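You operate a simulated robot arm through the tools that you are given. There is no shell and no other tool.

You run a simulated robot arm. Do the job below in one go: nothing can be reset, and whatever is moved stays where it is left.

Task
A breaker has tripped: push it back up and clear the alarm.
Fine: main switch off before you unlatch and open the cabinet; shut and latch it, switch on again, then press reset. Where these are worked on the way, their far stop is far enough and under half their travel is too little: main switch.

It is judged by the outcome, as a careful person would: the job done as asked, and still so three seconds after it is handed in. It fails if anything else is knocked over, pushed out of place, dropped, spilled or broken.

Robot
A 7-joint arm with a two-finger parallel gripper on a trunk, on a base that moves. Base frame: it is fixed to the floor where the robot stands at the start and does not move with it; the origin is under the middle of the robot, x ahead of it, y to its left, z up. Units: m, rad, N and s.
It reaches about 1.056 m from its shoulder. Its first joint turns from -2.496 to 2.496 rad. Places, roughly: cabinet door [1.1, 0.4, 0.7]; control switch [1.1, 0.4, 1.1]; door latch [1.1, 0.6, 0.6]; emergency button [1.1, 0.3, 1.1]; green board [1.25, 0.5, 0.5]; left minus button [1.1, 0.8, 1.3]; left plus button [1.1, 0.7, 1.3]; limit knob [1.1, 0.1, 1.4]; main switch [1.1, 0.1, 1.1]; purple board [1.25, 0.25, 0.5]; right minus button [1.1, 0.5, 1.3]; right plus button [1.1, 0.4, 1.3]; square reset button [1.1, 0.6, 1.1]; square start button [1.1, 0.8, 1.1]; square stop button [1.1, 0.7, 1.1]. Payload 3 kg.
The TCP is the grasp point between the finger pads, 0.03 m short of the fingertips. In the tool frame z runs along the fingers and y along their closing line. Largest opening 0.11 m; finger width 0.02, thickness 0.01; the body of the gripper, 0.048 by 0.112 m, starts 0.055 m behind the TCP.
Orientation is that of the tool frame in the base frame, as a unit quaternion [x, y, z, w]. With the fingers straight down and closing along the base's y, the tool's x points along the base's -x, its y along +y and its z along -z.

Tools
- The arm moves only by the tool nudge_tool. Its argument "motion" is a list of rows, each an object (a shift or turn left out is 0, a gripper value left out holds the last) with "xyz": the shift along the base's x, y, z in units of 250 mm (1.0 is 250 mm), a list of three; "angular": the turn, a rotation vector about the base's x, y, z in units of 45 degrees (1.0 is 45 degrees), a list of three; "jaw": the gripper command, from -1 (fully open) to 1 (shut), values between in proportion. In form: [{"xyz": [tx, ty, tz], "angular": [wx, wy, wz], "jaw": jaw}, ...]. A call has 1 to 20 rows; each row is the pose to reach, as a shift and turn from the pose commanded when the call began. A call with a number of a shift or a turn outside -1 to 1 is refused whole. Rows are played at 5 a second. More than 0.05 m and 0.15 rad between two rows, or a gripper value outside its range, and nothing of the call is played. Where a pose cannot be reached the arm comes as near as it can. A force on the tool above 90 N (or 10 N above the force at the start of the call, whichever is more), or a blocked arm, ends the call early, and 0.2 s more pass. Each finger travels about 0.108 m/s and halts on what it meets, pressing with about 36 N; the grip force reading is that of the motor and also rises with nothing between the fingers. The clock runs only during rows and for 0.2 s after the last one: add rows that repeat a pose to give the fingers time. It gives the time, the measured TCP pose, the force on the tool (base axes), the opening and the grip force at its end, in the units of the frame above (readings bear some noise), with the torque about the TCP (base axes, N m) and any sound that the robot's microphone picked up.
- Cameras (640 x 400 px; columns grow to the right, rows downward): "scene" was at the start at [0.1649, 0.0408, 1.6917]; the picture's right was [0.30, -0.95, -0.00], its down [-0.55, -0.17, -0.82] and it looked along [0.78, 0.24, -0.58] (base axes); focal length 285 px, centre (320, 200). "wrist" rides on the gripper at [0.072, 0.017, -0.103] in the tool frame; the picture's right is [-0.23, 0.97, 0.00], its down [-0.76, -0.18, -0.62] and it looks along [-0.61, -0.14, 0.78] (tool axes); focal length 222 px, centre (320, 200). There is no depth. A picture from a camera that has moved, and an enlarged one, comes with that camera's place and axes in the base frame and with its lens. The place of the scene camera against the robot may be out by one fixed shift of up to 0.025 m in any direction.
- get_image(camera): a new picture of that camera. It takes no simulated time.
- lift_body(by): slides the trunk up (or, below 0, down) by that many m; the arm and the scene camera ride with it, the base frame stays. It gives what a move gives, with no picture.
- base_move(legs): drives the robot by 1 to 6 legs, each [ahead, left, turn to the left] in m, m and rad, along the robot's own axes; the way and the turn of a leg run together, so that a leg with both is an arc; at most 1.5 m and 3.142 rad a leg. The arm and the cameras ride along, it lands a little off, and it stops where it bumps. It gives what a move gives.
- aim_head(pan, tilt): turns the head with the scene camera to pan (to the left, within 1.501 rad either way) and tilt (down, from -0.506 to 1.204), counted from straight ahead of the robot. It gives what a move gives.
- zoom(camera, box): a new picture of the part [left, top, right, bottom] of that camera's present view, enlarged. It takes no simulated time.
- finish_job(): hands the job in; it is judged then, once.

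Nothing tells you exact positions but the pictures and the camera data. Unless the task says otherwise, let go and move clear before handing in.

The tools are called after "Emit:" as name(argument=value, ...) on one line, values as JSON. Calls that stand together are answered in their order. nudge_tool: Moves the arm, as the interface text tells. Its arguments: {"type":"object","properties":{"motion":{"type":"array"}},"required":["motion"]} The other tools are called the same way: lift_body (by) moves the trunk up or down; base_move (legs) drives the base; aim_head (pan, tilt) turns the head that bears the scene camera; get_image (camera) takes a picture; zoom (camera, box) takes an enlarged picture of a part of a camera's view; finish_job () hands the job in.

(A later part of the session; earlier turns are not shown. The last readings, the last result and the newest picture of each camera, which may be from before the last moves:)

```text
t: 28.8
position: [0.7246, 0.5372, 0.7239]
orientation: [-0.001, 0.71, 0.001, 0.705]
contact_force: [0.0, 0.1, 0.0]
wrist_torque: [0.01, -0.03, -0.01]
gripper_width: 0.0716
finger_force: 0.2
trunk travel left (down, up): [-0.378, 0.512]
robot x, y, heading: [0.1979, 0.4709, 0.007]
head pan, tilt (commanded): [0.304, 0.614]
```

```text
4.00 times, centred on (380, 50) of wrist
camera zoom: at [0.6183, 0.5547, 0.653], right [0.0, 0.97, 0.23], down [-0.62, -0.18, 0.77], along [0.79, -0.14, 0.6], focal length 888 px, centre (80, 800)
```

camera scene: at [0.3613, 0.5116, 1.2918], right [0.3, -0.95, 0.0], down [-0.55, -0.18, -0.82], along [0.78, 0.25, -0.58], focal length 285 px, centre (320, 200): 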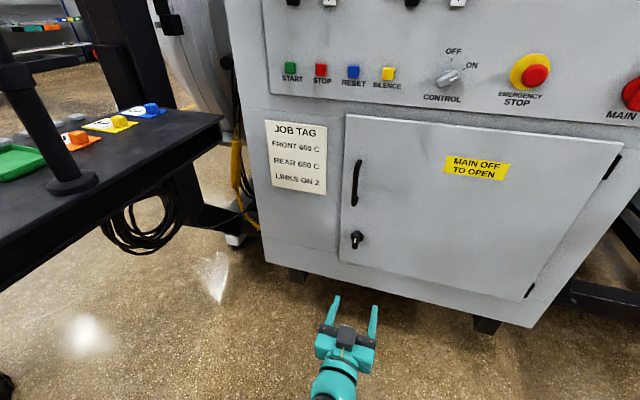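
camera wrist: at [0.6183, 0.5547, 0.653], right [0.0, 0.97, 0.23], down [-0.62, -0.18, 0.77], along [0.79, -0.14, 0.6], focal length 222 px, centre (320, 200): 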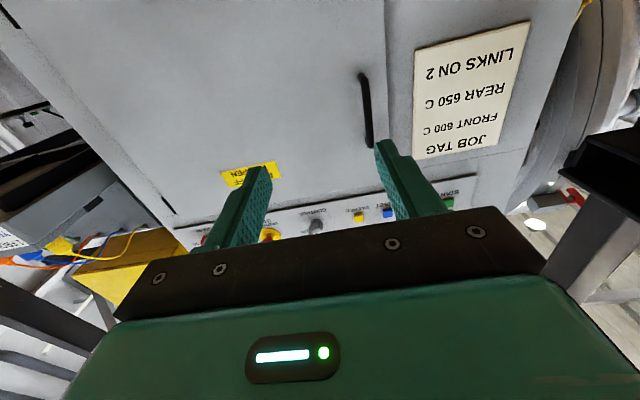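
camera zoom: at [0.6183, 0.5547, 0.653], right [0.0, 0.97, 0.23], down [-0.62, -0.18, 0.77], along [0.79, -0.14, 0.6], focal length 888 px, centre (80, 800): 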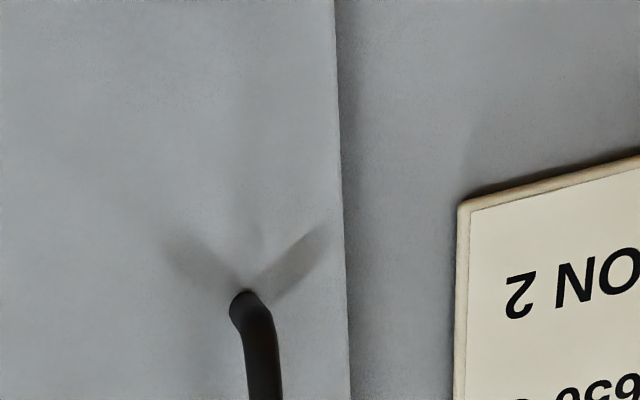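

The latch bar's front is at about [1.07, 0.596, 0.598] with the door face near x≈1.11. I'll lower the trunk a bit more, then line up in front of the latch.

Emit:
lift_body(by=-0.1)

Emit:
nudge_tool(motion=[{"xyz": [0.15, 0.06, -0.03], "jaw": -1}, {"xyz": [0.3, 0.12, -0.06]}, {"xyz": [0.45, 0.18, -0.1]}, {"xyz": [0.6, 0.235, -0.104]}, {"xyz": [0.75, 0.235, -0.104]}, {"xyz": [0.9, 0.235, -0.104]}, {"xyz": [0.9, 0.235, -0.104]}])

Emit:
get_image(camera="wrist")

Emit:
get_image(camera="scene")

```text
t: 30.1
position: [0.7232, 0.5382, 0.6244]
orientation: [-0.001, 0.71, 0.001, 0.705]
contact_force: [0.9, -0.2, -0.1]
wrist_torque: [-0.01, 0.03, 0.04]
gripper_width: 0.0719
finger_force: 0.0
trunk travel left (down, up): [-0.278, 0.612]
robot x, y, heading: [0.1916, 0.4706, 0.009]
head pan, tilt (commanded): [0.304, 0.614]
```

```text
t: 31.7
position: [0.9498, 0.5949, 0.5984]
orientation: [0.0, 0.71, 0.0, 0.704]
contact_force: [0.1, -0.5, 0.6]
wrist_torque: [0.03, 0.01, 0.02]
gripper_width: 0.1101
finger_force: 0.0
trunk travel left (down, up): [-0.278, 0.612]
robot x, y, heading: [0.1957, 0.4683, 0.01]
head pan, tilt (commanded): [0.304, 0.614]
```

```text
taken
camera wrist: at [0.8449, 0.6122, 0.5274], right [0.0, 0.97, 0.23], down [-0.62, -0.18, 0.77], along [0.79, -0.14, 0.6], focal length 222 px, centre (320, 200)
```

wrist: 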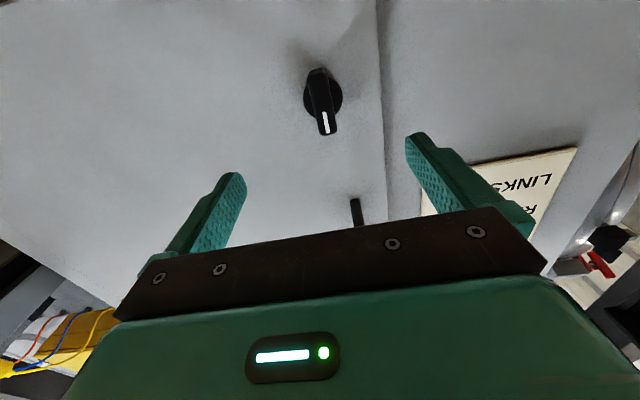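

```text
taken
camera scene: at [0.3614, 0.5116, 1.1917], right [0.3, -0.95, 0.0], down [-0.55, -0.18, -0.82], along [0.78, 0.25, -0.58], focal length 285 px, centre (320, 200)
```

scene: 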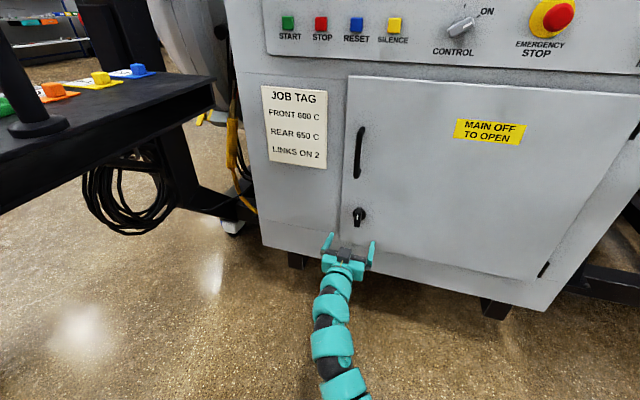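

Emit:
zoom(camera="wrist", box=[264, 55, 392, 135])

Emit:
zoom(camera="scene", box=[320, 190, 400, 240])

```text
5.00 times, centred on (328, 95) of wrist
camera zoom: at [0.8449, 0.6122, 0.5274], right [0.0, 0.97, 0.23], down [-0.62, -0.18, 0.77], along [0.79, -0.14, 0.6], focal length 1111 px, centre (280, 725)
```

zoom: 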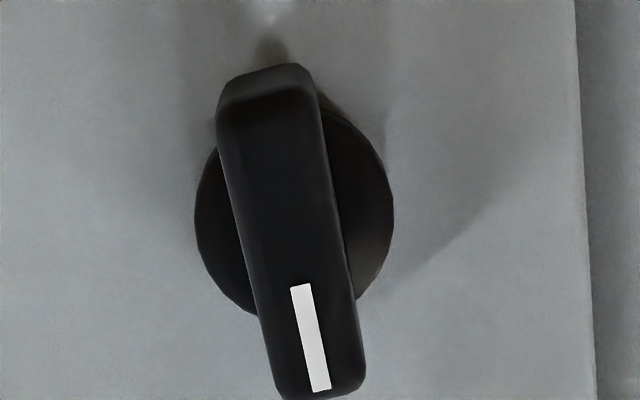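

```text
8.00 times, centred on (360, 215) of scene
camera zoom: at [0.3614, 0.5116, 1.1917], right [0.3, -0.95, 0.0], down [-0.55, -0.18, -0.82], along [0.78, 0.25, -0.58], focal length 2282 px, centre (0, 80)
```

zoom: 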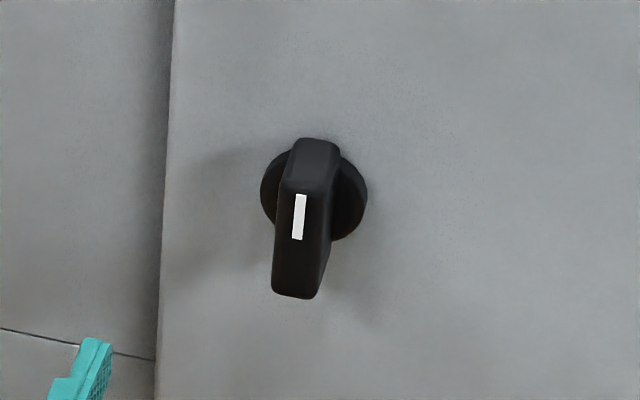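

Emit:
nudge_tool(motion=[{"xyz": [0.0, 0.016, -0.042]}, {"xyz": [0.1, 0.016, -0.042]}, {"xyz": [0.2, 0.016, -0.042]}, {"xyz": [0.28, 0.016, -0.042]}, {"xyz": [0.35, 0.016, -0.042]}, {"xyz": [0.4, 0.016, -0.042]}, {"xyz": [0.435, 0.016, -0.042]}, {"xyz": [0.435, 0.016, -0.042]}])

Emit:
get_image(camera="wrist")

Emit:
zoom(camera="scene", box=[300, 180, 412, 250])

```text
t: 33.5
position: [1.0551, 0.6001, 0.5887]
orientation: [0.001, 0.709, -0.001, 0.705]
contact_force: [-0.3, -0.3, 0.4]
wrist_torque: [0.02, -0.02, 0.01]
gripper_width: 0.1099
finger_force: 0.0
trunk travel left (down, up): [-0.278, 0.612]
robot x, y, heading: [0.2002, 0.4714, 0.006]
head pan, tilt (commanded): [0.304, 0.614]
```

```text
taken
camera wrist: at [0.9522, 0.6176, 0.5166], right [0.0, 0.97, 0.23], down [-0.62, -0.18, 0.77], along [0.79, -0.14, 0.6], focal length 222 px, centre (320, 200)
```

wrist: 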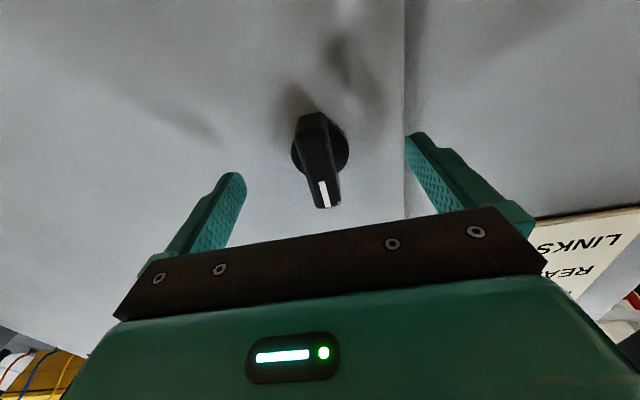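

```text
5.71 times, centred on (356, 215) of scene
camera zoom: at [0.3614, 0.5116, 1.1917], right [0.3, -0.95, 0.0], down [-0.55, -0.18, -0.82], along [0.78, 0.25, -0.58], focal length 1630 px, centre (114, 114)
```

zoom: 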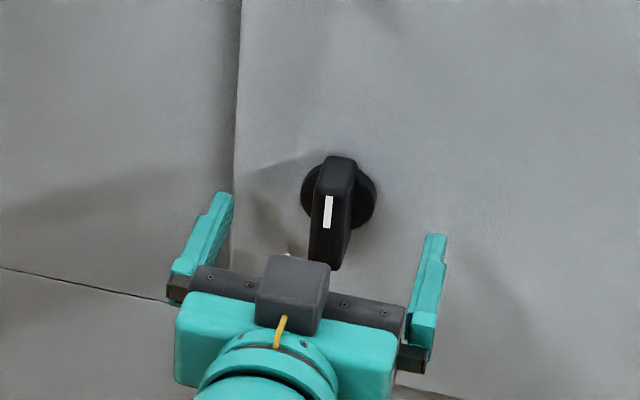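

Emit:
nudge_tool(motion=[{"xyz": [0.016, 0, 0]}, {"xyz": [0.03, 0, 0]}, {"xyz": [0.03, 0, 0]}])

Emit:
nudge_tool(motion=[{"jaw": 0.3}, {"jaw": 0.5}, {"jaw": 1}, {"jaw": 1}, {"jaw": 1}, {"jaw": 1}])

Emit:
get_image(camera="wrist")

```text
t: 34.3
position: [1.0643, 0.599, 0.5884]
orientation: [-0.001, 0.71, 0.001, 0.704]
contact_force: [-0.2, 0.5, -0.6]
wrist_torque: [0.01, 0.04, -0.01]
gripper_width: 0.1096
finger_force: 0.0
trunk travel left (down, up): [-0.278, 0.612]
robot x, y, heading: [0.1996, 0.4711, 0.005]
head pan, tilt (commanded): [0.304, 0.614]
```

```text
t: 35.7
position: [1.0631, 0.5995, 0.5876]
orientation: [0.0, 0.71, 0.0, 0.704]
contact_force: [-0.7, -1.5, -0.7]
wrist_torque: [0.01, -0.16, -0.03]
gripper_width: 0.0201
finger_force: 45.3
trunk travel left (down, up): [-0.278, 0.612]
robot x, y, heading: [0.1993, 0.4708, 0.009]
head pan, tilt (commanded): [0.304, 0.614]
```

```text
taken
camera wrist: at [0.9595, 0.6171, 0.5164], right [0.0, 0.97, 0.23], down [-0.62, -0.18, 0.77], along [0.79, -0.14, 0.6], focal length 222 px, centre (320, 200)
```

wrist: 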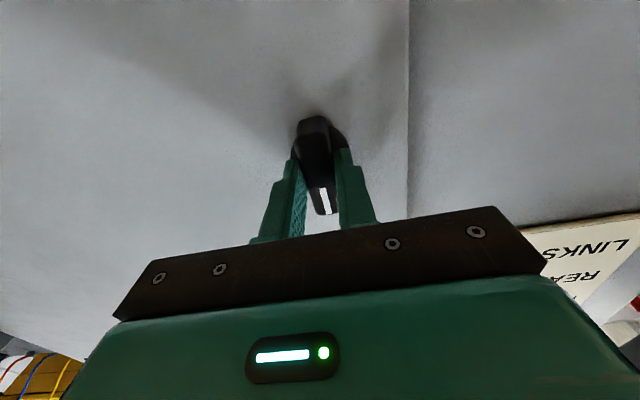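

The latch bar is gripped. I'll test a small clockwise turn (about +x) and read the torque to find the free direction.

Emit:
nudge_tool(motion=[{"angular": [0.08, 0, 0], "jaw": 1}, {"angular": [0.15, 0, 0]}, {"angular": [0.15, 0, 0]}])

Emit:
get_image(camera="wrist")

```text
t: 36.5
position: [1.0653, 0.6007, 0.5881]
orientation: [0.042, 0.708, 0.043, 0.704]
contact_force: [-4.5, -1.0, -0.2]
wrist_torque: [-0.03, -0.21, -0.16]
gripper_width: 0.0199
finger_force: 45.3
trunk travel left (down, up): [-0.278, 0.612]
robot x, y, heading: [0.195, 0.4702, 0.005]
head pan, tilt (commanded): [0.304, 0.614]
```

```text
taken
camera wrist: at [0.9595, 0.6257, 0.5189], right [0.0, 0.94, 0.34], down [-0.62, -0.27, 0.74], along [0.79, -0.21, 0.58], focal length 222 px, centre (320, 200)
```

wrist: 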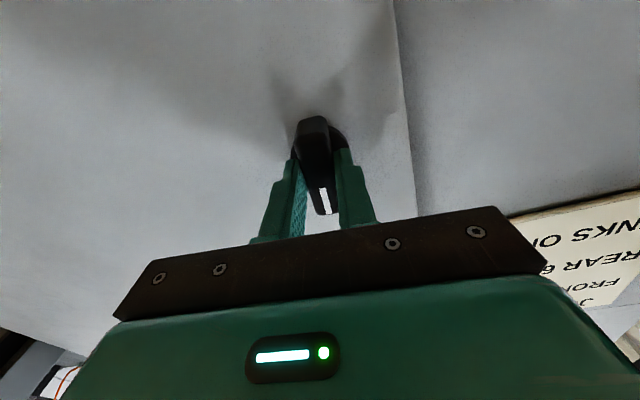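

Clockwise turns freely, with almost no torque. I'll carry on to a quarter turn.

Emit:
nudge_tool(motion=[{"angular": [0.15, 0, 0], "jaw": 1}, {"angular": [0.3, 0, 0]}, {"angular": [0.45, 0, 0]}, {"angular": [0.6, 0, 0]}, {"angular": [0.75, 0, 0]}, {"angular": [0.85, 0, 0]}, {"angular": [0.85, 0, 0]}])

Emit:
get_image(camera="wrist")

```text
t: 38.1
position: [1.0633, 0.6013, 0.5889]
orientation: [0.27, 0.655, 0.273, 0.651]
contact_force: [-7.3, 1.2, 1.5]
wrist_torque: [-0.02, 0.51, 0.35]
gripper_width: 0.02
finger_force: 44.9
trunk travel left (down, up): [-0.278, 0.612]
robot x, y, heading: [0.1968, 0.4698, 0.004]
head pan, tilt (commanded): [0.304, 0.614]
```

```text
taken
camera wrist: at [0.9595, 0.6642, 0.5499], right [0.0, 0.53, 0.85], down [-0.62, -0.67, 0.41], along [0.79, -0.52, 0.33], focal length 222 px, centre (320, 200)
```

wrist: 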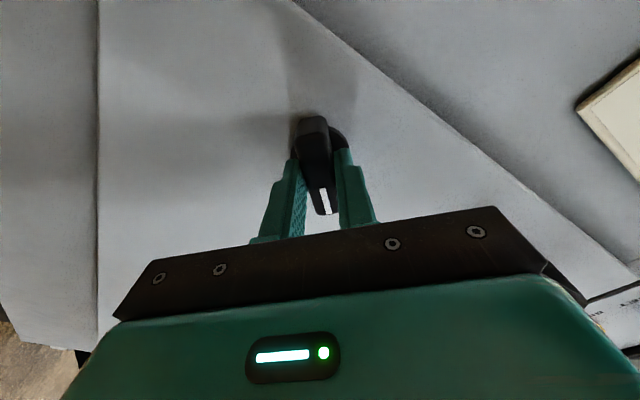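

Emit:
nudge_tool(motion=[{"angular": [0.17, 0, 0], "jaw": 1}, {"angular": [0.34, 0, 0]}, {"angular": [0.51, 0, 0]}, {"angular": [0.68, 0, 0]}, {"angular": [0.85, 0, 0]}, {"angular": [1.0, 0, 0]}, {"angular": [1.0, 0, 0]}])

Emit:
get_image(camera="wrist")

Emit:
get_image(camera="scene")

```text
t: 39.7
position: [1.0622, 0.5995, 0.5904]
orientation: [0.501, 0.504, 0.498, 0.497]
contact_force: [-0.9, 1.7, -35.8]
wrist_torque: [-1.22, -0.32, -0.43]
gripper_width: 0.023
finger_force: 44.5
out of reach, approached as far as the arm can: row 6, 7
trunk travel left (down, up): [-0.278, 0.612]
robot x, y, heading: [0.1963, 0.4705, 0.007]
head pan, tilt (commanded): [0.304, 0.614]
```

```text
taken
camera wrist: at [0.9584, 0.6727, 0.6082], right [0.01, -0.23, 0.97], down [-0.62, -0.76, -0.17], along [0.78, -0.6, -0.15], focal length 222 px, centre (320, 200)
```

wrist: 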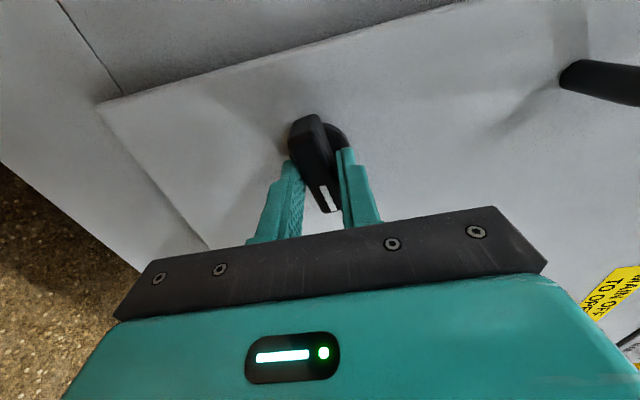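

```text
taken
camera scene: at [0.365, 0.5124, 1.1906], right [0.3, -0.95, 0.0], down [-0.55, -0.18, -0.81], along [0.78, 0.25, -0.58], focal length 285 px, centre (320, 200)
```

scene: 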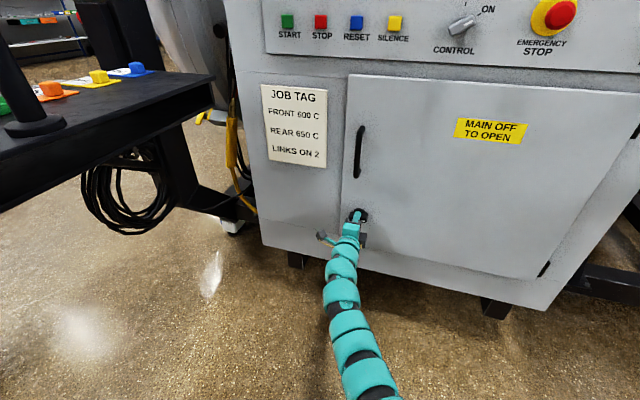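

The turn met a firm stop near 80–90° (torque −1.2 N·m), so the latch is at its far stop. I'll let go, back off and look.

Emit:
nudge_tool(motion=[{"jaw": 0.3}, {"jaw": 0.0}, {"jaw": -0.5}, {"jaw": -0.8}])

Emit:
nudge_tool(motion=[{"xyz": [-0.1, 0, 0]}, {"xyz": [-0.25, 0, 0]}, {"xyz": [-0.4, 0, 0]}, {"xyz": [-0.5, 0, 0]}, {"xyz": [-0.6, 0, 0]}, {"xyz": [-0.6, 0, 0]}])

Emit:
get_image(camera="scene")

Emit:
get_image(camera="wrist")

Emit:
zoom(camera="scene", box=[320, 190, 400, 240])

```text
t: 40.7
position: [1.0612, 0.6013, 0.5993]
orientation: [0.498, 0.501, 0.503, 0.499]
contact_force: [-0.6, -0.5, 0.1]
wrist_torque: [0.0, -0.01, 0.03]
gripper_width: 0.099
finger_force: 0.1
trunk travel left (down, up): [-0.278, 0.612]
robot x, y, heading: [0.2028, 0.4681, 0.009]
head pan, tilt (commanded): [0.304, 0.614]
```

```text
t: 42.1
position: [0.9114, 0.5991, 0.598]
orientation: [0.498, 0.502, 0.502, 0.498]
contact_force: [-0.5, 0.3, 0.1]
wrist_torque: [0.03, 0.02, -0.02]
gripper_width: 0.0992
finger_force: 0.1
trunk travel left (down, up): [-0.278, 0.612]
robot x, y, heading: [0.1958, 0.4699, 0.005]
head pan, tilt (commanded): [0.304, 0.614]
```

```text
taken
camera scene: at [0.3613, 0.5116, 1.1918], right [0.3, -0.95, 0.0], down [-0.55, -0.18, -0.82], along [0.78, 0.25, -0.58], focal length 285 px, centre (320, 200)
```

scene: 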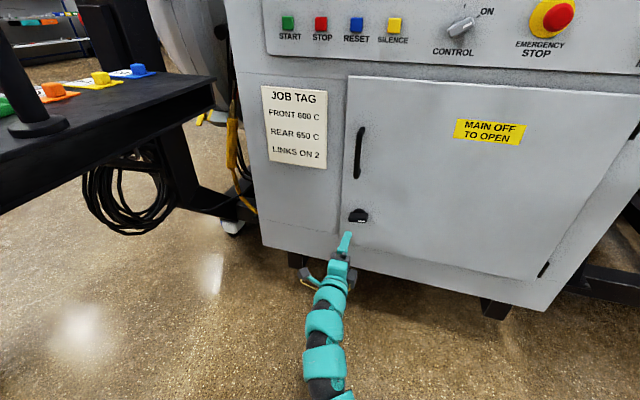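

```text
taken
camera wrist: at [0.8057, 0.6716, 0.6154], right [0.0, -0.23, 0.97], down [-0.62, -0.77, -0.18], along [0.79, -0.6, -0.14], focal length 222 px, centre (320, 200)
```

wrist: 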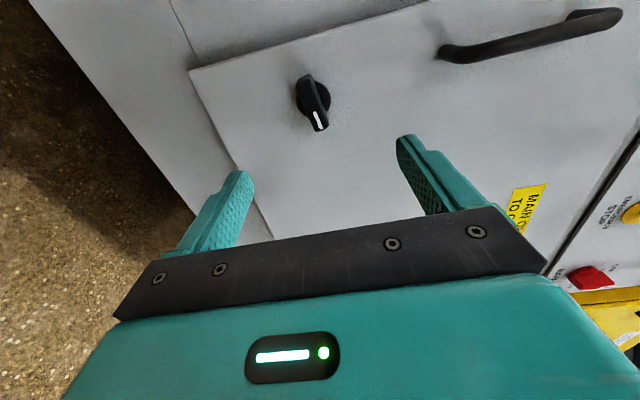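

```text
8.00 times, centred on (360, 215) of scene
camera zoom: at [0.3613, 0.5116, 1.1918], right [0.3, -0.95, 0.0], down [-0.55, -0.18, -0.82], along [0.78, 0.25, -0.58], focal length 2282 px, centre (0, 80)
```

zoom: 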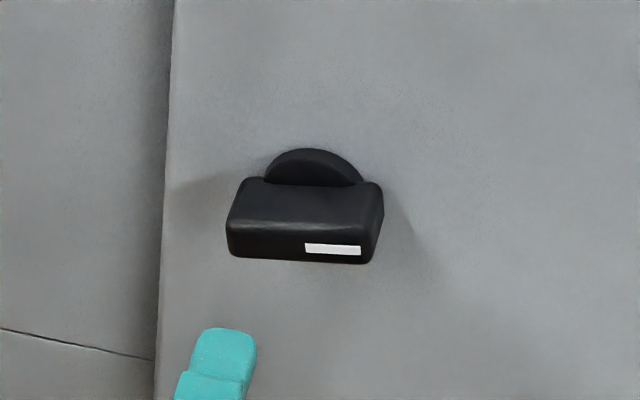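

The latch is now horizontal, so it's unlatched. Next I'll roll the fingers back to close sideways and go in front of the handle bar at about [1.065, 0.613, 0.81].

Emit:
nudge_tool(motion=[{"xyz": [0, 0.01, 0.08], "angular": [-0.17, 0, 0], "jaw": -1}, {"xyz": [0, 0.02, 0.16], "angular": [-0.34, 0, 0]}, {"xyz": [0, 0.03, 0.26], "angular": [-0.51, 0, 0]}, {"xyz": [0, 0.04, 0.36], "angular": [-0.68, 0, 0]}, {"xyz": [0, 0.05, 0.45], "angular": [-0.85, 0, 0]}, {"xyz": [0, 0.056, 0.5], "angular": [-1.0, 0, 0]}])

Emit:
nudge_tool(motion=[{"xyz": [0, 0, 0.08], "angular": [-0.17, 0, 0]}, {"xyz": [0, 0, 0.16], "angular": [-0.34, 0, 0]}, {"xyz": [0, 0, 0.25], "angular": [-0.51, 0, 0]}, {"xyz": [0, 0, 0.35], "angular": [-0.68, 0, 0]}, {"xyz": [0, 0, 0.348], "angular": [-0.85, 0, 0]}, {"xyz": [0, 0, 0.348], "angular": [-1.0, 0, 0]}, {"xyz": [0, 0, 0.348], "angular": [-1.0, 0, 0]}])

Emit:
get_image(camera="wrist")

Emit:
get_image(camera="scene")

```text
t: 43.5
position: [0.9114, 0.6137, 0.7234]
orientation: [0.269, 0.656, 0.27, 0.652]
contact_force: [-0.8, 0.5, 0.5]
wrist_torque: [0.0, 0.0, -0.03]
gripper_width: 0.1098
finger_force: 0.1
trunk travel left (down, up): [-0.278, 0.612]
robot x, y, heading: [0.196, 0.4703, 0.008]
head pan, tilt (commanded): [0.304, 0.614]
```

```text
t: 45.1
position: [0.9118, 0.6164, 0.8109]
orientation: [-0.001, 0.71, 0.0, 0.704]
contact_force: [-0.3, 0.7, 0.2]
wrist_torque: [-0.01, -0.02, -0.01]
gripper_width: 0.1101
finger_force: 0.0
trunk travel left (down, up): [-0.278, 0.612]
robot x, y, heading: [0.194, 0.4719, 0.008]
head pan, tilt (commanded): [0.304, 0.614]
```

```text
taken
camera wrist: at [0.8066, 0.6335, 0.7394], right [0.0, 0.97, 0.23], down [-0.62, -0.18, 0.77], along [0.79, -0.14, 0.6], focal length 222 px, centre (320, 200)
```

wrist: 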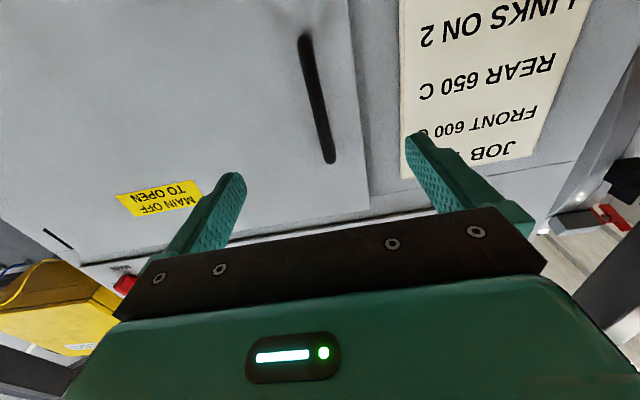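

```text
taken
camera scene: at [0.3614, 0.5116, 1.1917], right [0.3, -0.95, 0.0], down [-0.55, -0.18, -0.82], along [0.78, 0.25, -0.58], focal length 285 px, centre (320, 200)
```

scene: 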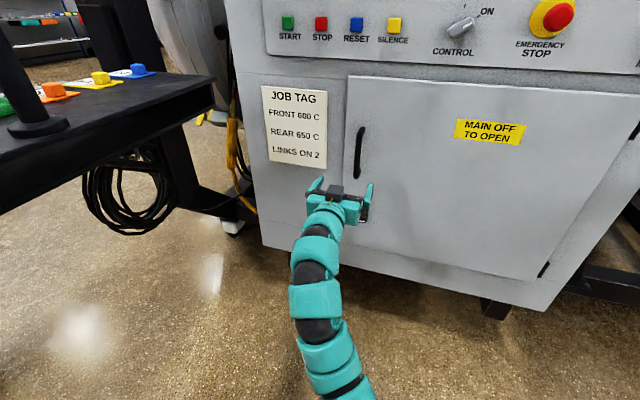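

The handle bar spans z≈0.745–0.875 at y≈0.616, x≈1.07. I'll move the open fingers around it.

Emit:
nudge_tool(motion=[{"xyz": [0.12, 0, 0]}, {"xyz": [0.24, 0, 0]}, {"xyz": [0.36, 0, 0]}, {"xyz": [0.45, 0, 0]}, {"xyz": [0.53, 0, 0]}, {"xyz": [0.585, 0, 0]}, {"xyz": [0.585, 0, 0]}])

Emit:
get_image(camera="wrist")

Emit:
zoom(camera="scene", box=[300, 110, 412, 180])

```text
t: 46.7
position: [1.0575, 0.6143, 0.8103]
orientation: [0.0, 0.71, 0.0, 0.705]
contact_force: [0.1, 0.0, 0.1]
wrist_torque: [0.04, -0.01, -0.01]
gripper_width: 0.1099
finger_force: 0.0
trunk travel left (down, up): [-0.278, 0.612]
robot x, y, heading: [0.1969, 0.4683, 0.011]
head pan, tilt (commanded): [0.304, 0.614]
```

```text
taken
camera wrist: at [0.9518, 0.6312, 0.7383], right [0.0, 0.97, 0.23], down [-0.62, -0.18, 0.77], along [0.79, -0.14, 0.6], focal length 222 px, centre (320, 200)
```

wrist: 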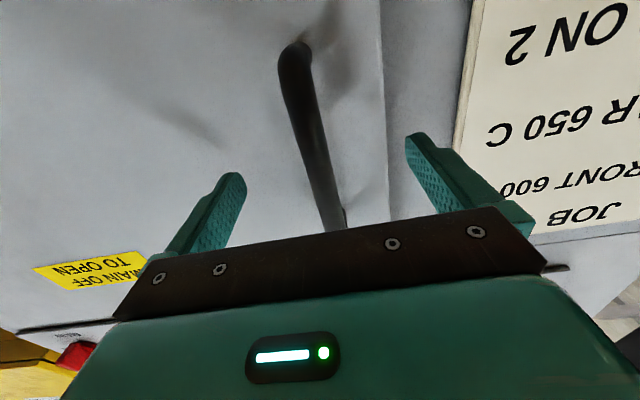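

```text
5.71 times, centred on (356, 145) of scene
camera zoom: at [0.3615, 0.5116, 1.1917], right [0.3, -0.95, 0.0], down [-0.55, -0.18, -0.82], along [0.78, 0.25, -0.58], focal length 1630 px, centre (114, 514)
```

zoom: 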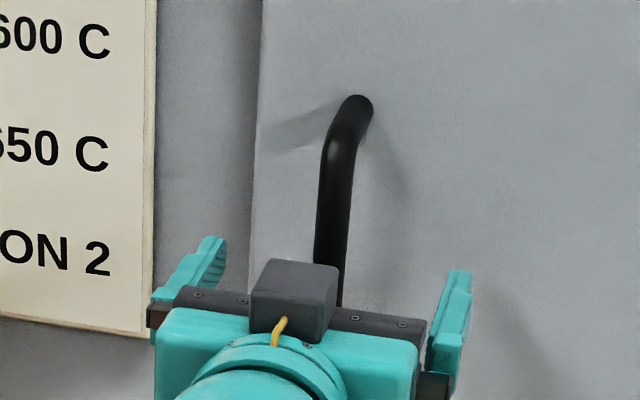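

The bar sits about 4 mm left of the grip centre. I'll shift over and close.

Emit:
nudge_tool(motion=[{"xyz": [0.01, 0.016, 0]}, {"xyz": [0.01, 0.016, 0], "jaw": 0.0}, {"xyz": [0.01, 0.016, 0], "jaw": 0.5}, {"xyz": [0.01, 0.016, 0], "jaw": 1}, {"xyz": [0.01, 0.016, 0], "jaw": 1}, {"xyz": [0.01, 0.016, 0], "jaw": 1}, {"xyz": [0.01, 0.016, 0], "jaw": 1}])

Emit:
get_image(camera="wrist")

```text
t: 48.3
position: [1.0603, 0.615, 0.8104]
orientation: [0.001, 0.71, -0.001, 0.705]
contact_force: [2.7, -17.1, -1.1]
wrist_torque: [-0.05, -0.3, -0.19]
gripper_width: 0.0154
finger_force: 45.2
trunk travel left (down, up): [-0.278, 0.612]
robot x, y, heading: [0.1967, 0.4702, 0.004]
head pan, tilt (commanded): [0.304, 0.614]
```

```text
taken
camera wrist: at [0.9556, 0.6326, 0.7388], right [0.0, 0.97, 0.23], down [-0.62, -0.18, 0.77], along [0.79, -0.14, 0.6], focal length 222 px, centre (320, 200)
```

wrist: 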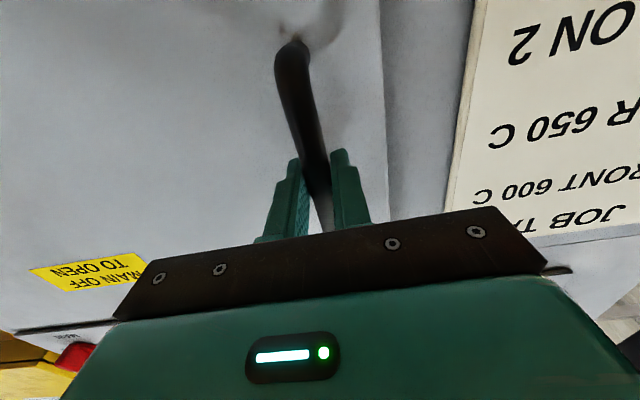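

The handle is gripped. I'll start a gentle pull along the door's arc about the hinge at y≈0.04 and watch the force.

Emit:
nudge_tool(motion=[{"xyz": [-0.046, -0.004, 0], "angular": [0, 0, 0.025], "jaw": 1}, {"xyz": [-0.092, -0.009, 0], "angular": [0, 0, 0.051]}, {"xyz": [-0.137, -0.015, 0], "angular": [0, 0, 0.076]}, {"xyz": [-0.183, -0.022, 0], "angular": [0, 0, 0.102]}, {"xyz": [-0.228, -0.03, 0], "angular": [0, 0, 0.127]}, {"xyz": [-0.274, -0.038, 0], "angular": [0, 0, 0.153]}])

Emit:
get_image(camera="scene")

```text
t: 49.7
position: [0.9943, 0.6044, 0.81]
orientation: [-0.041, 0.708, 0.041, 0.704]
contact_force: [7.2, -39.0, -6.0]
wrist_torque: [0.07, 0.3, -0.44]
gripper_width: 0.0158
finger_force: 44.6
trunk travel left (down, up): [-0.278, 0.612]
robot x, y, heading: [0.1962, 0.4688, 0.008]
head pan, tilt (commanded): [0.304, 0.614]
```

```text
taken
camera scene: at [0.3627, 0.5081, 1.1916], right [0.3, -0.95, 0.0], down [-0.55, -0.17, -0.82], along [0.78, 0.25, -0.58], focal length 285 px, centre (320, 200)
```

scene: 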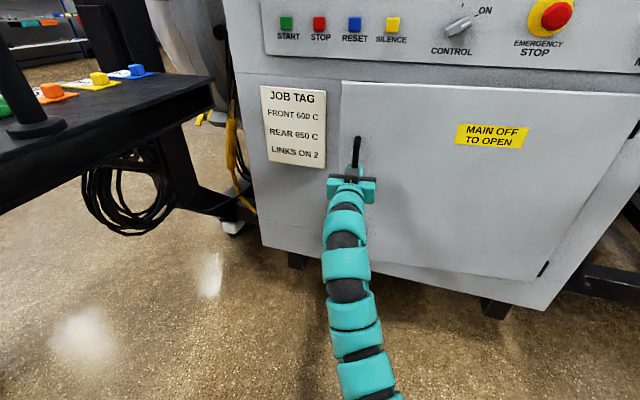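

The door is swinging. The side force suggests I should bring y in a bit more, so I'll correct the arc (hinge nearer x≈1.135) and continue.

Emit:
nudge_tool(motion=[{"xyz": [-0.03, -0.03, 0], "angular": [0, 0, 0.02], "jaw": 1}, {"xyz": [-0.124, -0.053, 0], "angular": [0, 0, 0.07]}, {"xyz": [-0.19, -0.075, 0], "angular": [0, 0, 0.108]}, {"xyz": [-0.256, -0.098, 0], "angular": [0, 0, 0.146]}, {"xyz": [-0.32, -0.125, 0], "angular": [0, 0, 0.185]}, {"xyz": [-0.385, -0.152, 0], "angular": [0, 0, 0.223]}])

```text
t: 51.1
position: [0.8961, 0.5731, 0.8104]
orientation: [-0.106, 0.702, 0.106, 0.696]
contact_force: [0.3, -1.4, -4.3]
wrist_torque: [0.0, 0.52, -0.04]
gripper_width: 0.0157
finger_force: 45.1
trunk travel left (down, up): [-0.278, 0.612]
robot x, y, heading: [0.1948, 0.4743, 0.007]
head pan, tilt (commanded): [0.304, 0.614]
```

The force is near zero, so the arc is right. I'll keep swinging the door open.

Emit:
nudge_tool(motion=[{"xyz": [-0.126, -0.061, 0], "angular": [0, 0, 0.076], "jaw": 1}, {"xyz": [-0.247, -0.129, 0], "angular": [0, 0, 0.153]}, {"xyz": [-0.365, -0.204, 0], "angular": [0, 0, 0.229]}, {"xyz": [-0.478, -0.286, 0], "angular": [0, 0, 0.306]}, {"xyz": [-0.586, -0.375, 0], "angular": [0, 0, 0.382]}, {"xyz": [-0.688, -0.47, 0], "angular": [0, 0, 0.458]}])

Emit:
get_image(camera="scene")

Emit:
get_image(camera="wrist")

```text
t: 52.1
position: [0.8327, 0.5405, 0.7993]
orientation: [-0.185, 0.673, 0.192, 0.689]
contact_force: [-10.8, 18.9, 17.6]
wrist_torque: [0.75, -0.91, 0.28]
gripper_width: 0.0159
finger_force: 45.1
out of reach, approached as far as the arm can: row 2, 3, 4
trunk travel left (down, up): [-0.278, 0.612]
robot x, y, heading: [0.1947, 0.47, 0.012]
head pan, tilt (commanded): [0.304, 0.614]
stopped in row 4: the force on the tool passed its limit at 102 N (the readings are from after the stop); the commanded pose is now the measured one
```

```text
taken
camera scene: at [0.3584, 0.5154, 1.1921], right [0.31, -0.95, 0.0], down [-0.55, -0.18, -0.82], along [0.78, 0.25, -0.58], focal length 285 px, centre (320, 200)
```

scene: 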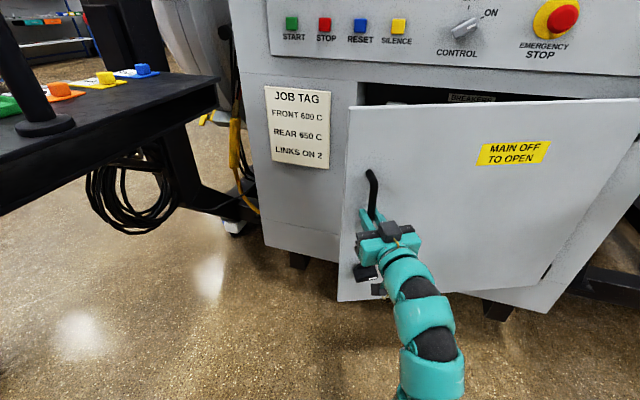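

```text
taken
camera wrist: at [0.7358, 0.5039, 0.7244], right [-0.51, 0.83, 0.23], down [-0.46, -0.49, 0.75], along [0.73, 0.27, 0.63], focal length 222 px, centre (320, 200)
```

wrist: 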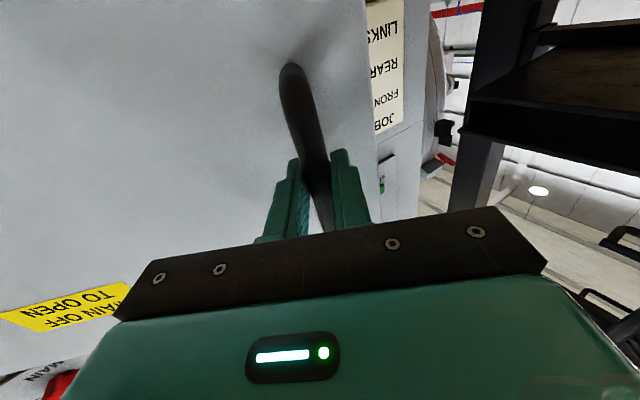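

The door is open about 24°, but the wrist can't yaw further while holding the handle. I'll release, back out along the tool axis, and then push the door further open from the inside.

Emit:
nudge_tool(motion=[{"jaw": 0.5}, {"jaw": 0.0}, {"jaw": -0.3}, {"jaw": -0.3}])

Emit:
nudge_tool(motion=[{"xyz": [-0.1, -0.06, 0]}, {"xyz": [-0.2, -0.12, 0]}, {"xyz": [-0.3, -0.18, 0]}, {"xyz": [-0.4, -0.24, 0]}, {"xyz": [-0.4, -0.24, 0]}])

Emit:
get_image(camera="scene")

```text
t: 53.1
position: [0.8367, 0.5352, 0.7937]
orientation: [-0.183, 0.678, 0.189, 0.686]
contact_force: [0.9, 0.0, 0.0]
wrist_torque: [-0.03, 0.01, 0.0]
gripper_width: 0.0714
finger_force: 0.0
trunk travel left (down, up): [-0.278, 0.612]
robot x, y, heading: [0.1975, 0.4705, 0.008]
head pan, tilt (commanded): [0.304, 0.614]
```

```text
t: 54.3
position: [0.8392, 0.515, 0.7802]
orientation: [-0.184, 0.678, 0.19, 0.685]
contact_force: [-0.3, 0.9, -0.1]
wrist_torque: [0.0, -0.01, -0.02]
gripper_width: 0.0716
finger_force: 0.0
out of reach, approached as far as the arm can: row 1, 2, 3, 4, 5
trunk travel left (down, up): [-0.278, 0.612]
robot x, y, heading: [0.1953, 0.4735, 0.009]
head pan, tilt (commanded): [0.304, 0.614]
```

```text
taken
camera scene: at [0.3605, 0.5138, 1.1918], right [0.31, -0.95, 0.0], down [-0.55, -0.18, -0.82], along [0.78, 0.25, -0.58], focal length 285 px, centre (320, 200)
```

scene: 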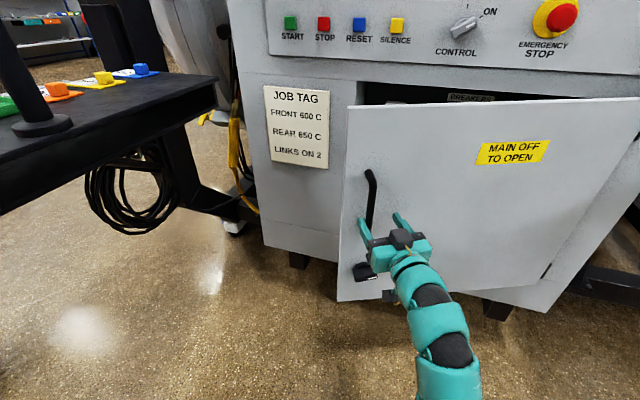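

Emit:
nudge_tool(motion=[{"xyz": [-0.08, 0.0, 0.02], "angular": [0, 0, -0.1]}, {"xyz": [-0.16, 0.0, 0.03], "angular": [0, 0, -0.2]}, {"xyz": [-0.26, 0.0, 0.04], "angular": [0, 0, -0.3]}, {"xyz": [-0.36, 0.0, 0.05], "angular": [0, 0, -0.4]}, {"xyz": [-0.46, 0.0, 0.05], "angular": [0, 0, -0.5]}, {"xyz": [-0.5, 0.0, 0.05], "angular": [0, 0, -0.6]}, {"xyz": [-0.5, 0.0, 0.05], "angular": [0, 0, -0.68]}])

Emit:
get_image(camera="scene")

```text
t: 55.9
position: [0.7409, 0.5565, 0.7842]
orientation: [0.003, 0.702, 0.0, 0.712]
contact_force: [0.3, 0.3, -0.3]
wrist_torque: [0.06, 0.0, -0.03]
gripper_width: 0.0719
finger_force: 0.1
out of reach, approached as far as the arm can: row 1, 2, 3, 4, 5, 6, 7
trunk travel left (down, up): [-0.278, 0.612]
robot x, y, heading: [0.1993, 0.4687, 0.009]
head pan, tilt (commanded): [0.304, 0.614]
```

```text
taken
camera scene: at [0.3604, 0.5132, 1.1917], right [0.31, -0.95, 0.0], down [-0.55, -0.18, -0.82], along [0.78, 0.25, -0.58], focal length 285 px, centre (320, 200)
```

scene: 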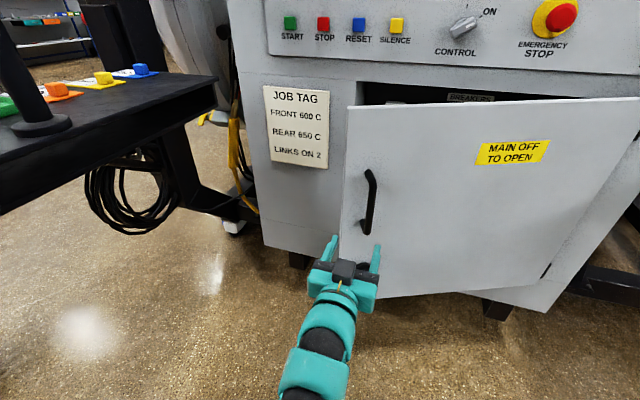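

The gripper is free at [0.74, 0.556, 0.78]. I'll go around the door's left edge with closed fingers, move in behind it, and sweep right to open it.

Emit:
nudge_tool(motion=[{"xyz": [0, 0.15, 0], "jaw": 1}, {"xyz": [0, 0.3, 0]}, {"xyz": [0, 0.45, 0]}, {"xyz": [0, 0.6, 0]}, {"xyz": [0, 0.7, 0]}, {"xyz": [0.15, 0.7, 0]}, {"xyz": [0.3, 0.7, 0]}, {"xyz": [0.45, 0.7, 0]}, {"xyz": [0.6, 0.7, 0]}, {"xyz": [0.75, 0.7, 0]}, {"xyz": [0.9, 0.7, 0]}, {"xyz": [1.0, 0.7, 0]}, {"xyz": [1.0, 0.7, 0]}])

Emit:
get_image(camera="scene")

Emit:
get_image(camera="wrist")

```text
t: 58.7
position: [0.9888, 0.7348, 0.7843]
orientation: [0.002, 0.701, 0.003, 0.713]
contact_force: [0.0, 0.0, 0.3]
wrist_torque: [-0.03, 0.02, -0.03]
gripper_width: 0.0002
finger_force: 35.7
trunk travel left (down, up): [-0.278, 0.612]
robot x, y, heading: [0.1967, 0.4717, 0.013]
head pan, tilt (commanded): [0.304, 0.614]
```

```text
taken
camera scene: at [0.361, 0.5131, 1.1917], right [0.31, -0.95, 0.0], down [-0.55, -0.18, -0.82], along [0.78, 0.25, -0.58], focal length 285 px, centre (320, 200)
```

scene: 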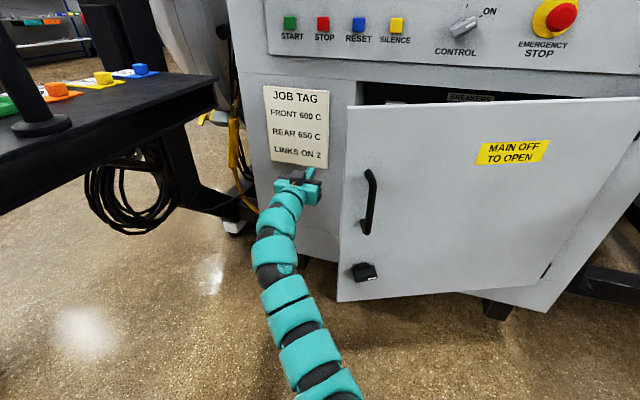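

```text
taken
camera wrist: at [0.8849, 0.7522, 0.7108], right [0.0, 0.97, 0.23], down [-0.63, -0.18, 0.75], along [0.77, -0.15, 0.62], focal length 222 px, centre (320, 200)
```

wrist: 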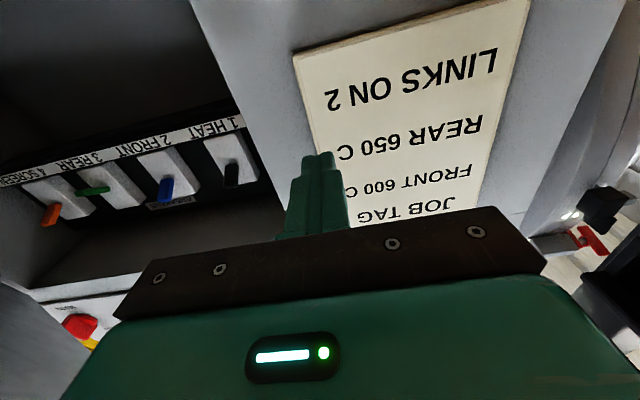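

I can already see the four breakers inside. I'll take a closer look.

Emit:
zoom(camera="wrist", box=[0, 90, 288, 270])

```text
2.22 times, centred on (144, 180) of wrist
camera zoom: at [0.8849, 0.7522, 0.7108], right [0.0, 0.97, 0.23], down [-0.63, -0.18, 0.75], along [0.77, -0.15, 0.62], focal length 494 px, centre (711, 244)
```

zoom: 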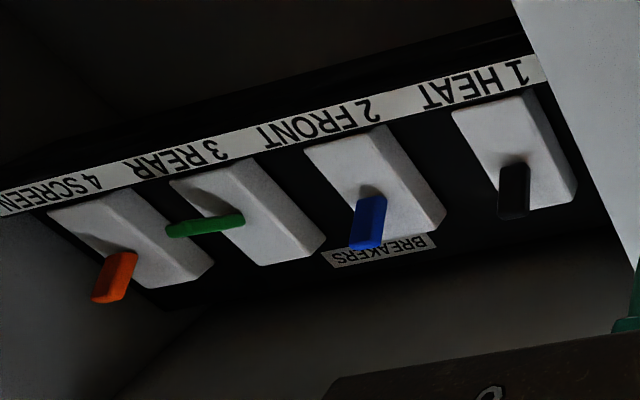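

Breaker 3 "REAR" (green lever) sits differently from the other three. Now I'll sweep right to push the door open.

Emit:
nudge_tool(motion=[{"xyz": [0, -0.1, 0], "jaw": 1}, {"xyz": [0, -0.2, 0]}, {"xyz": [0, -0.3, 0]}, {"xyz": [0, -0.4, 0]}, {"xyz": [0, -0.5, 0]}, {"xyz": [0, -0.6, 0]}, {"xyz": [0, -0.7, 0]}, {"xyz": [0, -0.8, 0]}, {"xyz": [0, -0.9, 0]}, {"xyz": [0, -1.0, 0]}])

Emit:
get_image(camera="scene")

```text
t: 59.9
position: [0.9774, 0.6477, 0.7817]
orientation: [-0.01, 0.704, 0.021, 0.71]
contact_force: [-7.7, 17.4, 0.8]
wrist_torque: [-0.04, 0.2, -2.32]
gripper_width: 0.0
finger_force: 35.9
trunk travel left (down, up): [-0.278, 0.612]
robot x, y, heading: [0.195, 0.4726, 0.023]
head pan, tilt (commanded): [0.304, 0.614]
stopped in row 5: the force on the tool passed its limit at 108 N (the readings are from after the stop); the commanded pose is now the measured one
```

```text
taken
camera scene: at [0.359, 0.5173, 1.1919], right [0.32, -0.95, 0.0], down [-0.55, -0.18, -0.82], along [0.78, 0.26, -0.58], focal length 285 px, centre (320, 200)
```

scene: 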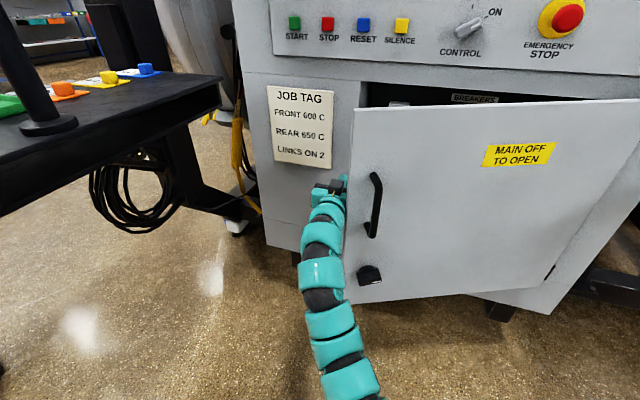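

The sideways push binds against the door edge. A better way is to hook the fingers behind the edge and pull toward me. I'll back off left, roll so the hand is thin horizontally, and yaw the fingers to point in behind the door.

Emit:
nudge_tool(motion=[{"xyz": [0, 0.1, 0], "jaw": 1}, {"xyz": [0, 0.2, 0], "angular": [0.1, 0, 0]}, {"xyz": [0, 0.3, 0], "angular": [0.25, 0, 0]}, {"xyz": [0, 0.4, 0], "angular": [0.4, 0, 0]}, {"xyz": [0, 0.4, 0], "angular": [0.55, 0, 0]}, {"xyz": [0, 0.4, 0], "angular": [0.7, 0, 0]}, {"xyz": [0, 0.4, 0], "angular": [0.85, 0, 0]}, {"xyz": [0, 0.4, 0], "angular": [1.0, 0, 0]}])

Emit:
nudge_tool(motion=[{"angular": [0.15, 0, 0]}, {"angular": [0.3, 0, 0]}, {"angular": [0.45, 0, 0]}, {"angular": [0.6, 0, 0]}, {"angular": [0.75, 0, 0]}, {"angular": [0.9, 0, 0]}, {"angular": [1.0, 0, 0]}])

Emit:
nudge_tool(motion=[{"angular": [0, 0, -0.15]}, {"angular": [0, 0, -0.3]}, {"angular": [0, 0, -0.45]}, {"angular": [0, 0, -0.6]}, {"angular": [0, 0, -0.75]}, {"angular": [0, 0, -0.9]}, {"angular": [0, 0, -1.0]}, {"angular": [0, 0, -1.0]}])

Emit:
get_image(camera="scene")

Emit:
get_image(camera="wrist")

```text
t: 61.6
position: [0.9803, 0.7428, 0.7811]
orientation: [0.265, 0.642, 0.287, 0.659]
contact_force: [0.0, -0.5, -0.4]
wrist_torque: [0.0, -0.01, -0.02]
gripper_width: 0.0001
finger_force: 35.5
trunk travel left (down, up): [-0.278, 0.612]
robot x, y, heading: [0.1961, 0.4683, 0.015]
head pan, tilt (commanded): [0.304, 0.614]
```

```text
t: 63.2
position: [0.9799, 0.7423, 0.782]
orientation: [0.497, 0.484, 0.512, 0.507]
contact_force: [0.2, 0.0, -0.1]
wrist_torque: [-0.02, 0.03, -0.01]
gripper_width: 0.0001
finger_force: 35.8
trunk travel left (down, up): [-0.278, 0.612]
robot x, y, heading: [0.1979, 0.4672, 0.014]
head pan, tilt (commanded): [0.304, 0.614]
```

```text
t: 65.0
position: [0.9304, 0.6635, 0.8055]
orientation: [0.632, 0.285, 0.306, 0.653]
contact_force: [-0.5, -0.1, 0.9]
wrist_torque: [0.02, 0.0, 0.0]
gripper_width: 0.0
finger_force: 36.2
out of reach, approached as far as the arm can: row 3, 4, 5, 6, 7, 8
trunk travel left (down, up): [-0.278, 0.612]
robot x, y, heading: [0.195, 0.4725, 0.016]
head pan, tilt (commanded): [0.304, 0.614]
```

```text
taken
camera scene: at [0.3602, 0.5152, 1.1917], right [0.32, -0.95, 0.0], down [-0.55, -0.18, -0.82], along [0.78, 0.26, -0.58], focal length 285 px, centre (320, 200)
```

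scene: 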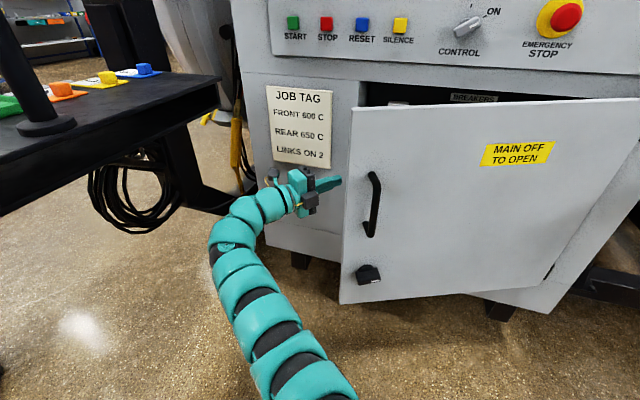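

```text
taken
camera wrist: at [0.8979, 0.7857, 0.8206], right [-0.19, -0.16, 0.97], down [-0.96, -0.17, -0.21], along [0.2, -0.97, -0.12], focal length 222 px, centre (320, 200)
```

wrist: 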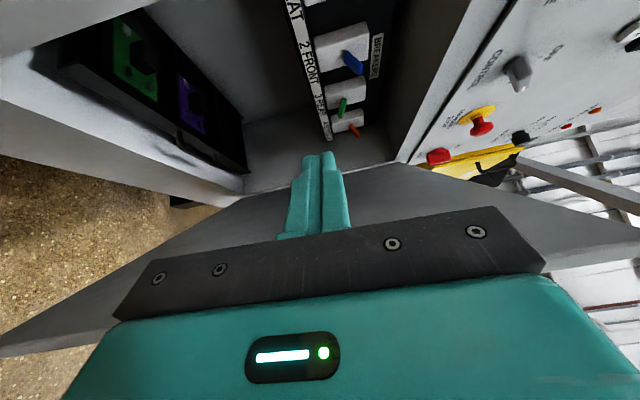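

The fingers now point in behind the door edge, which I take to be at about [0.86, 0.604] in front and [0.88, 0.615] on the inner side. I'll slide the fingers in behind the inner face.

Emit:
nudge_tool(motion=[{"xyz": [-0.01, -0.06, 0], "jaw": 1}, {"xyz": [-0.02, -0.12, 0]}, {"xyz": [-0.04, -0.18, 0]}, {"xyz": [-0.054, -0.226, 0]}, {"xyz": [-0.054, -0.226, 0]}])

Emit:
get_image(camera="scene")

Emit:
get_image(camera="wrist")

```text
t: 66.2
position: [0.9184, 0.6079, 0.8058]
orientation: [0.632, 0.285, 0.306, 0.653]
contact_force: [-0.3, 0.3, 0.5]
wrist_torque: [0.01, -0.02, 0.01]
gripper_width: 0.0002
finger_force: 36.5
trunk travel left (down, up): [-0.278, 0.612]
robot x, y, heading: [0.1985, 0.4686, 0.02]
head pan, tilt (commanded): [0.304, 0.614]
```

```text
taken
camera scene: at [0.3602, 0.5152, 1.1917], right [0.32, -0.95, 0.0], down [-0.55, -0.18, -0.82], along [0.78, 0.26, -0.58], focal length 285 px, centre (320, 200)
```

scene: 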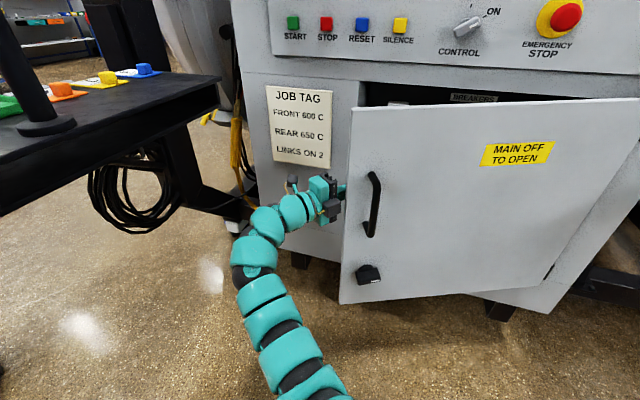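

```text
taken
camera wrist: at [0.8857, 0.7308, 0.8207], right [-0.19, -0.16, 0.97], down [-0.96, -0.18, -0.21], along [0.2, -0.97, -0.12], focal length 222 px, centre (320, 200)
```

wrist: 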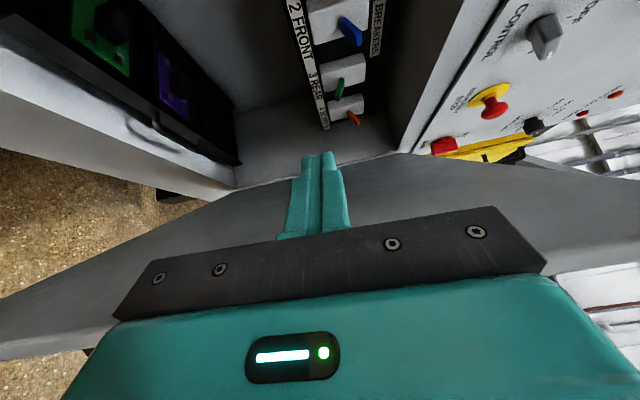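

The fingers are hooked behind the door. I'll pull along the door's arc toward me, turning with it.

Emit:
nudge_tool(motion=[{"xyz": [-0.081, -0.032, 0], "angular": [0, 0, 0.045], "jaw": 1}, {"xyz": [-0.168, -0.072, 0], "angular": [0, 0, 0.095]}, {"xyz": [-0.257, -0.114, 0], "angular": [0, 0, 0.146]}, {"xyz": [-0.342, -0.161, 0], "angular": [0, 0, 0.197]}, {"xyz": [-0.426, -0.211, 0], "angular": [0, 0, 0.248]}, {"xyz": [-0.507, -0.264, 0], "angular": [0, 0, 0.299]}, {"xyz": [-0.586, -0.321, 0], "angular": [0, 0, 0.35]}, {"xyz": [-0.663, -0.38, 0], "angular": [0, 0, 0.401]}])

Emit:
get_image(camera="scene")

```text
t: 68.0
position: [0.7525, 0.5121, 0.8071]
orientation: [0.58, 0.381, 0.405, 0.595]
contact_force: [0.3, 0.9, 0.1]
wrist_torque: [0.02, 0.03, 0.04]
gripper_width: 0.0
finger_force: 36.1
trunk travel left (down, up): [-0.278, 0.612]
robot x, y, heading: [0.1974, 0.47, 0.015]
head pan, tilt (commanded): [0.304, 0.614]
```

```text
taken
camera scene: at [0.3601, 0.5152, 1.1918], right [0.32, -0.95, 0.0], down [-0.55, -0.18, -0.82], along [0.78, 0.26, -0.58], focal length 285 px, centre (320, 200)
```

scene: 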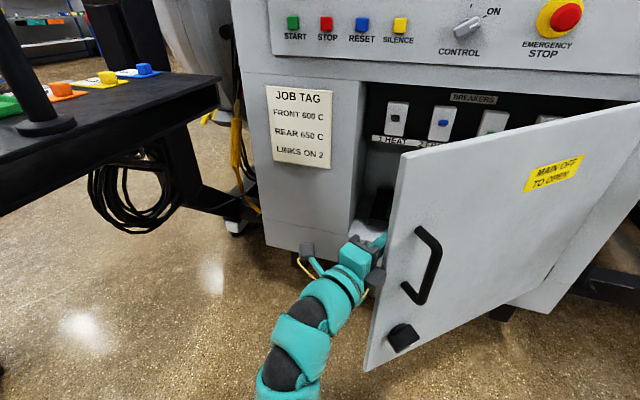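

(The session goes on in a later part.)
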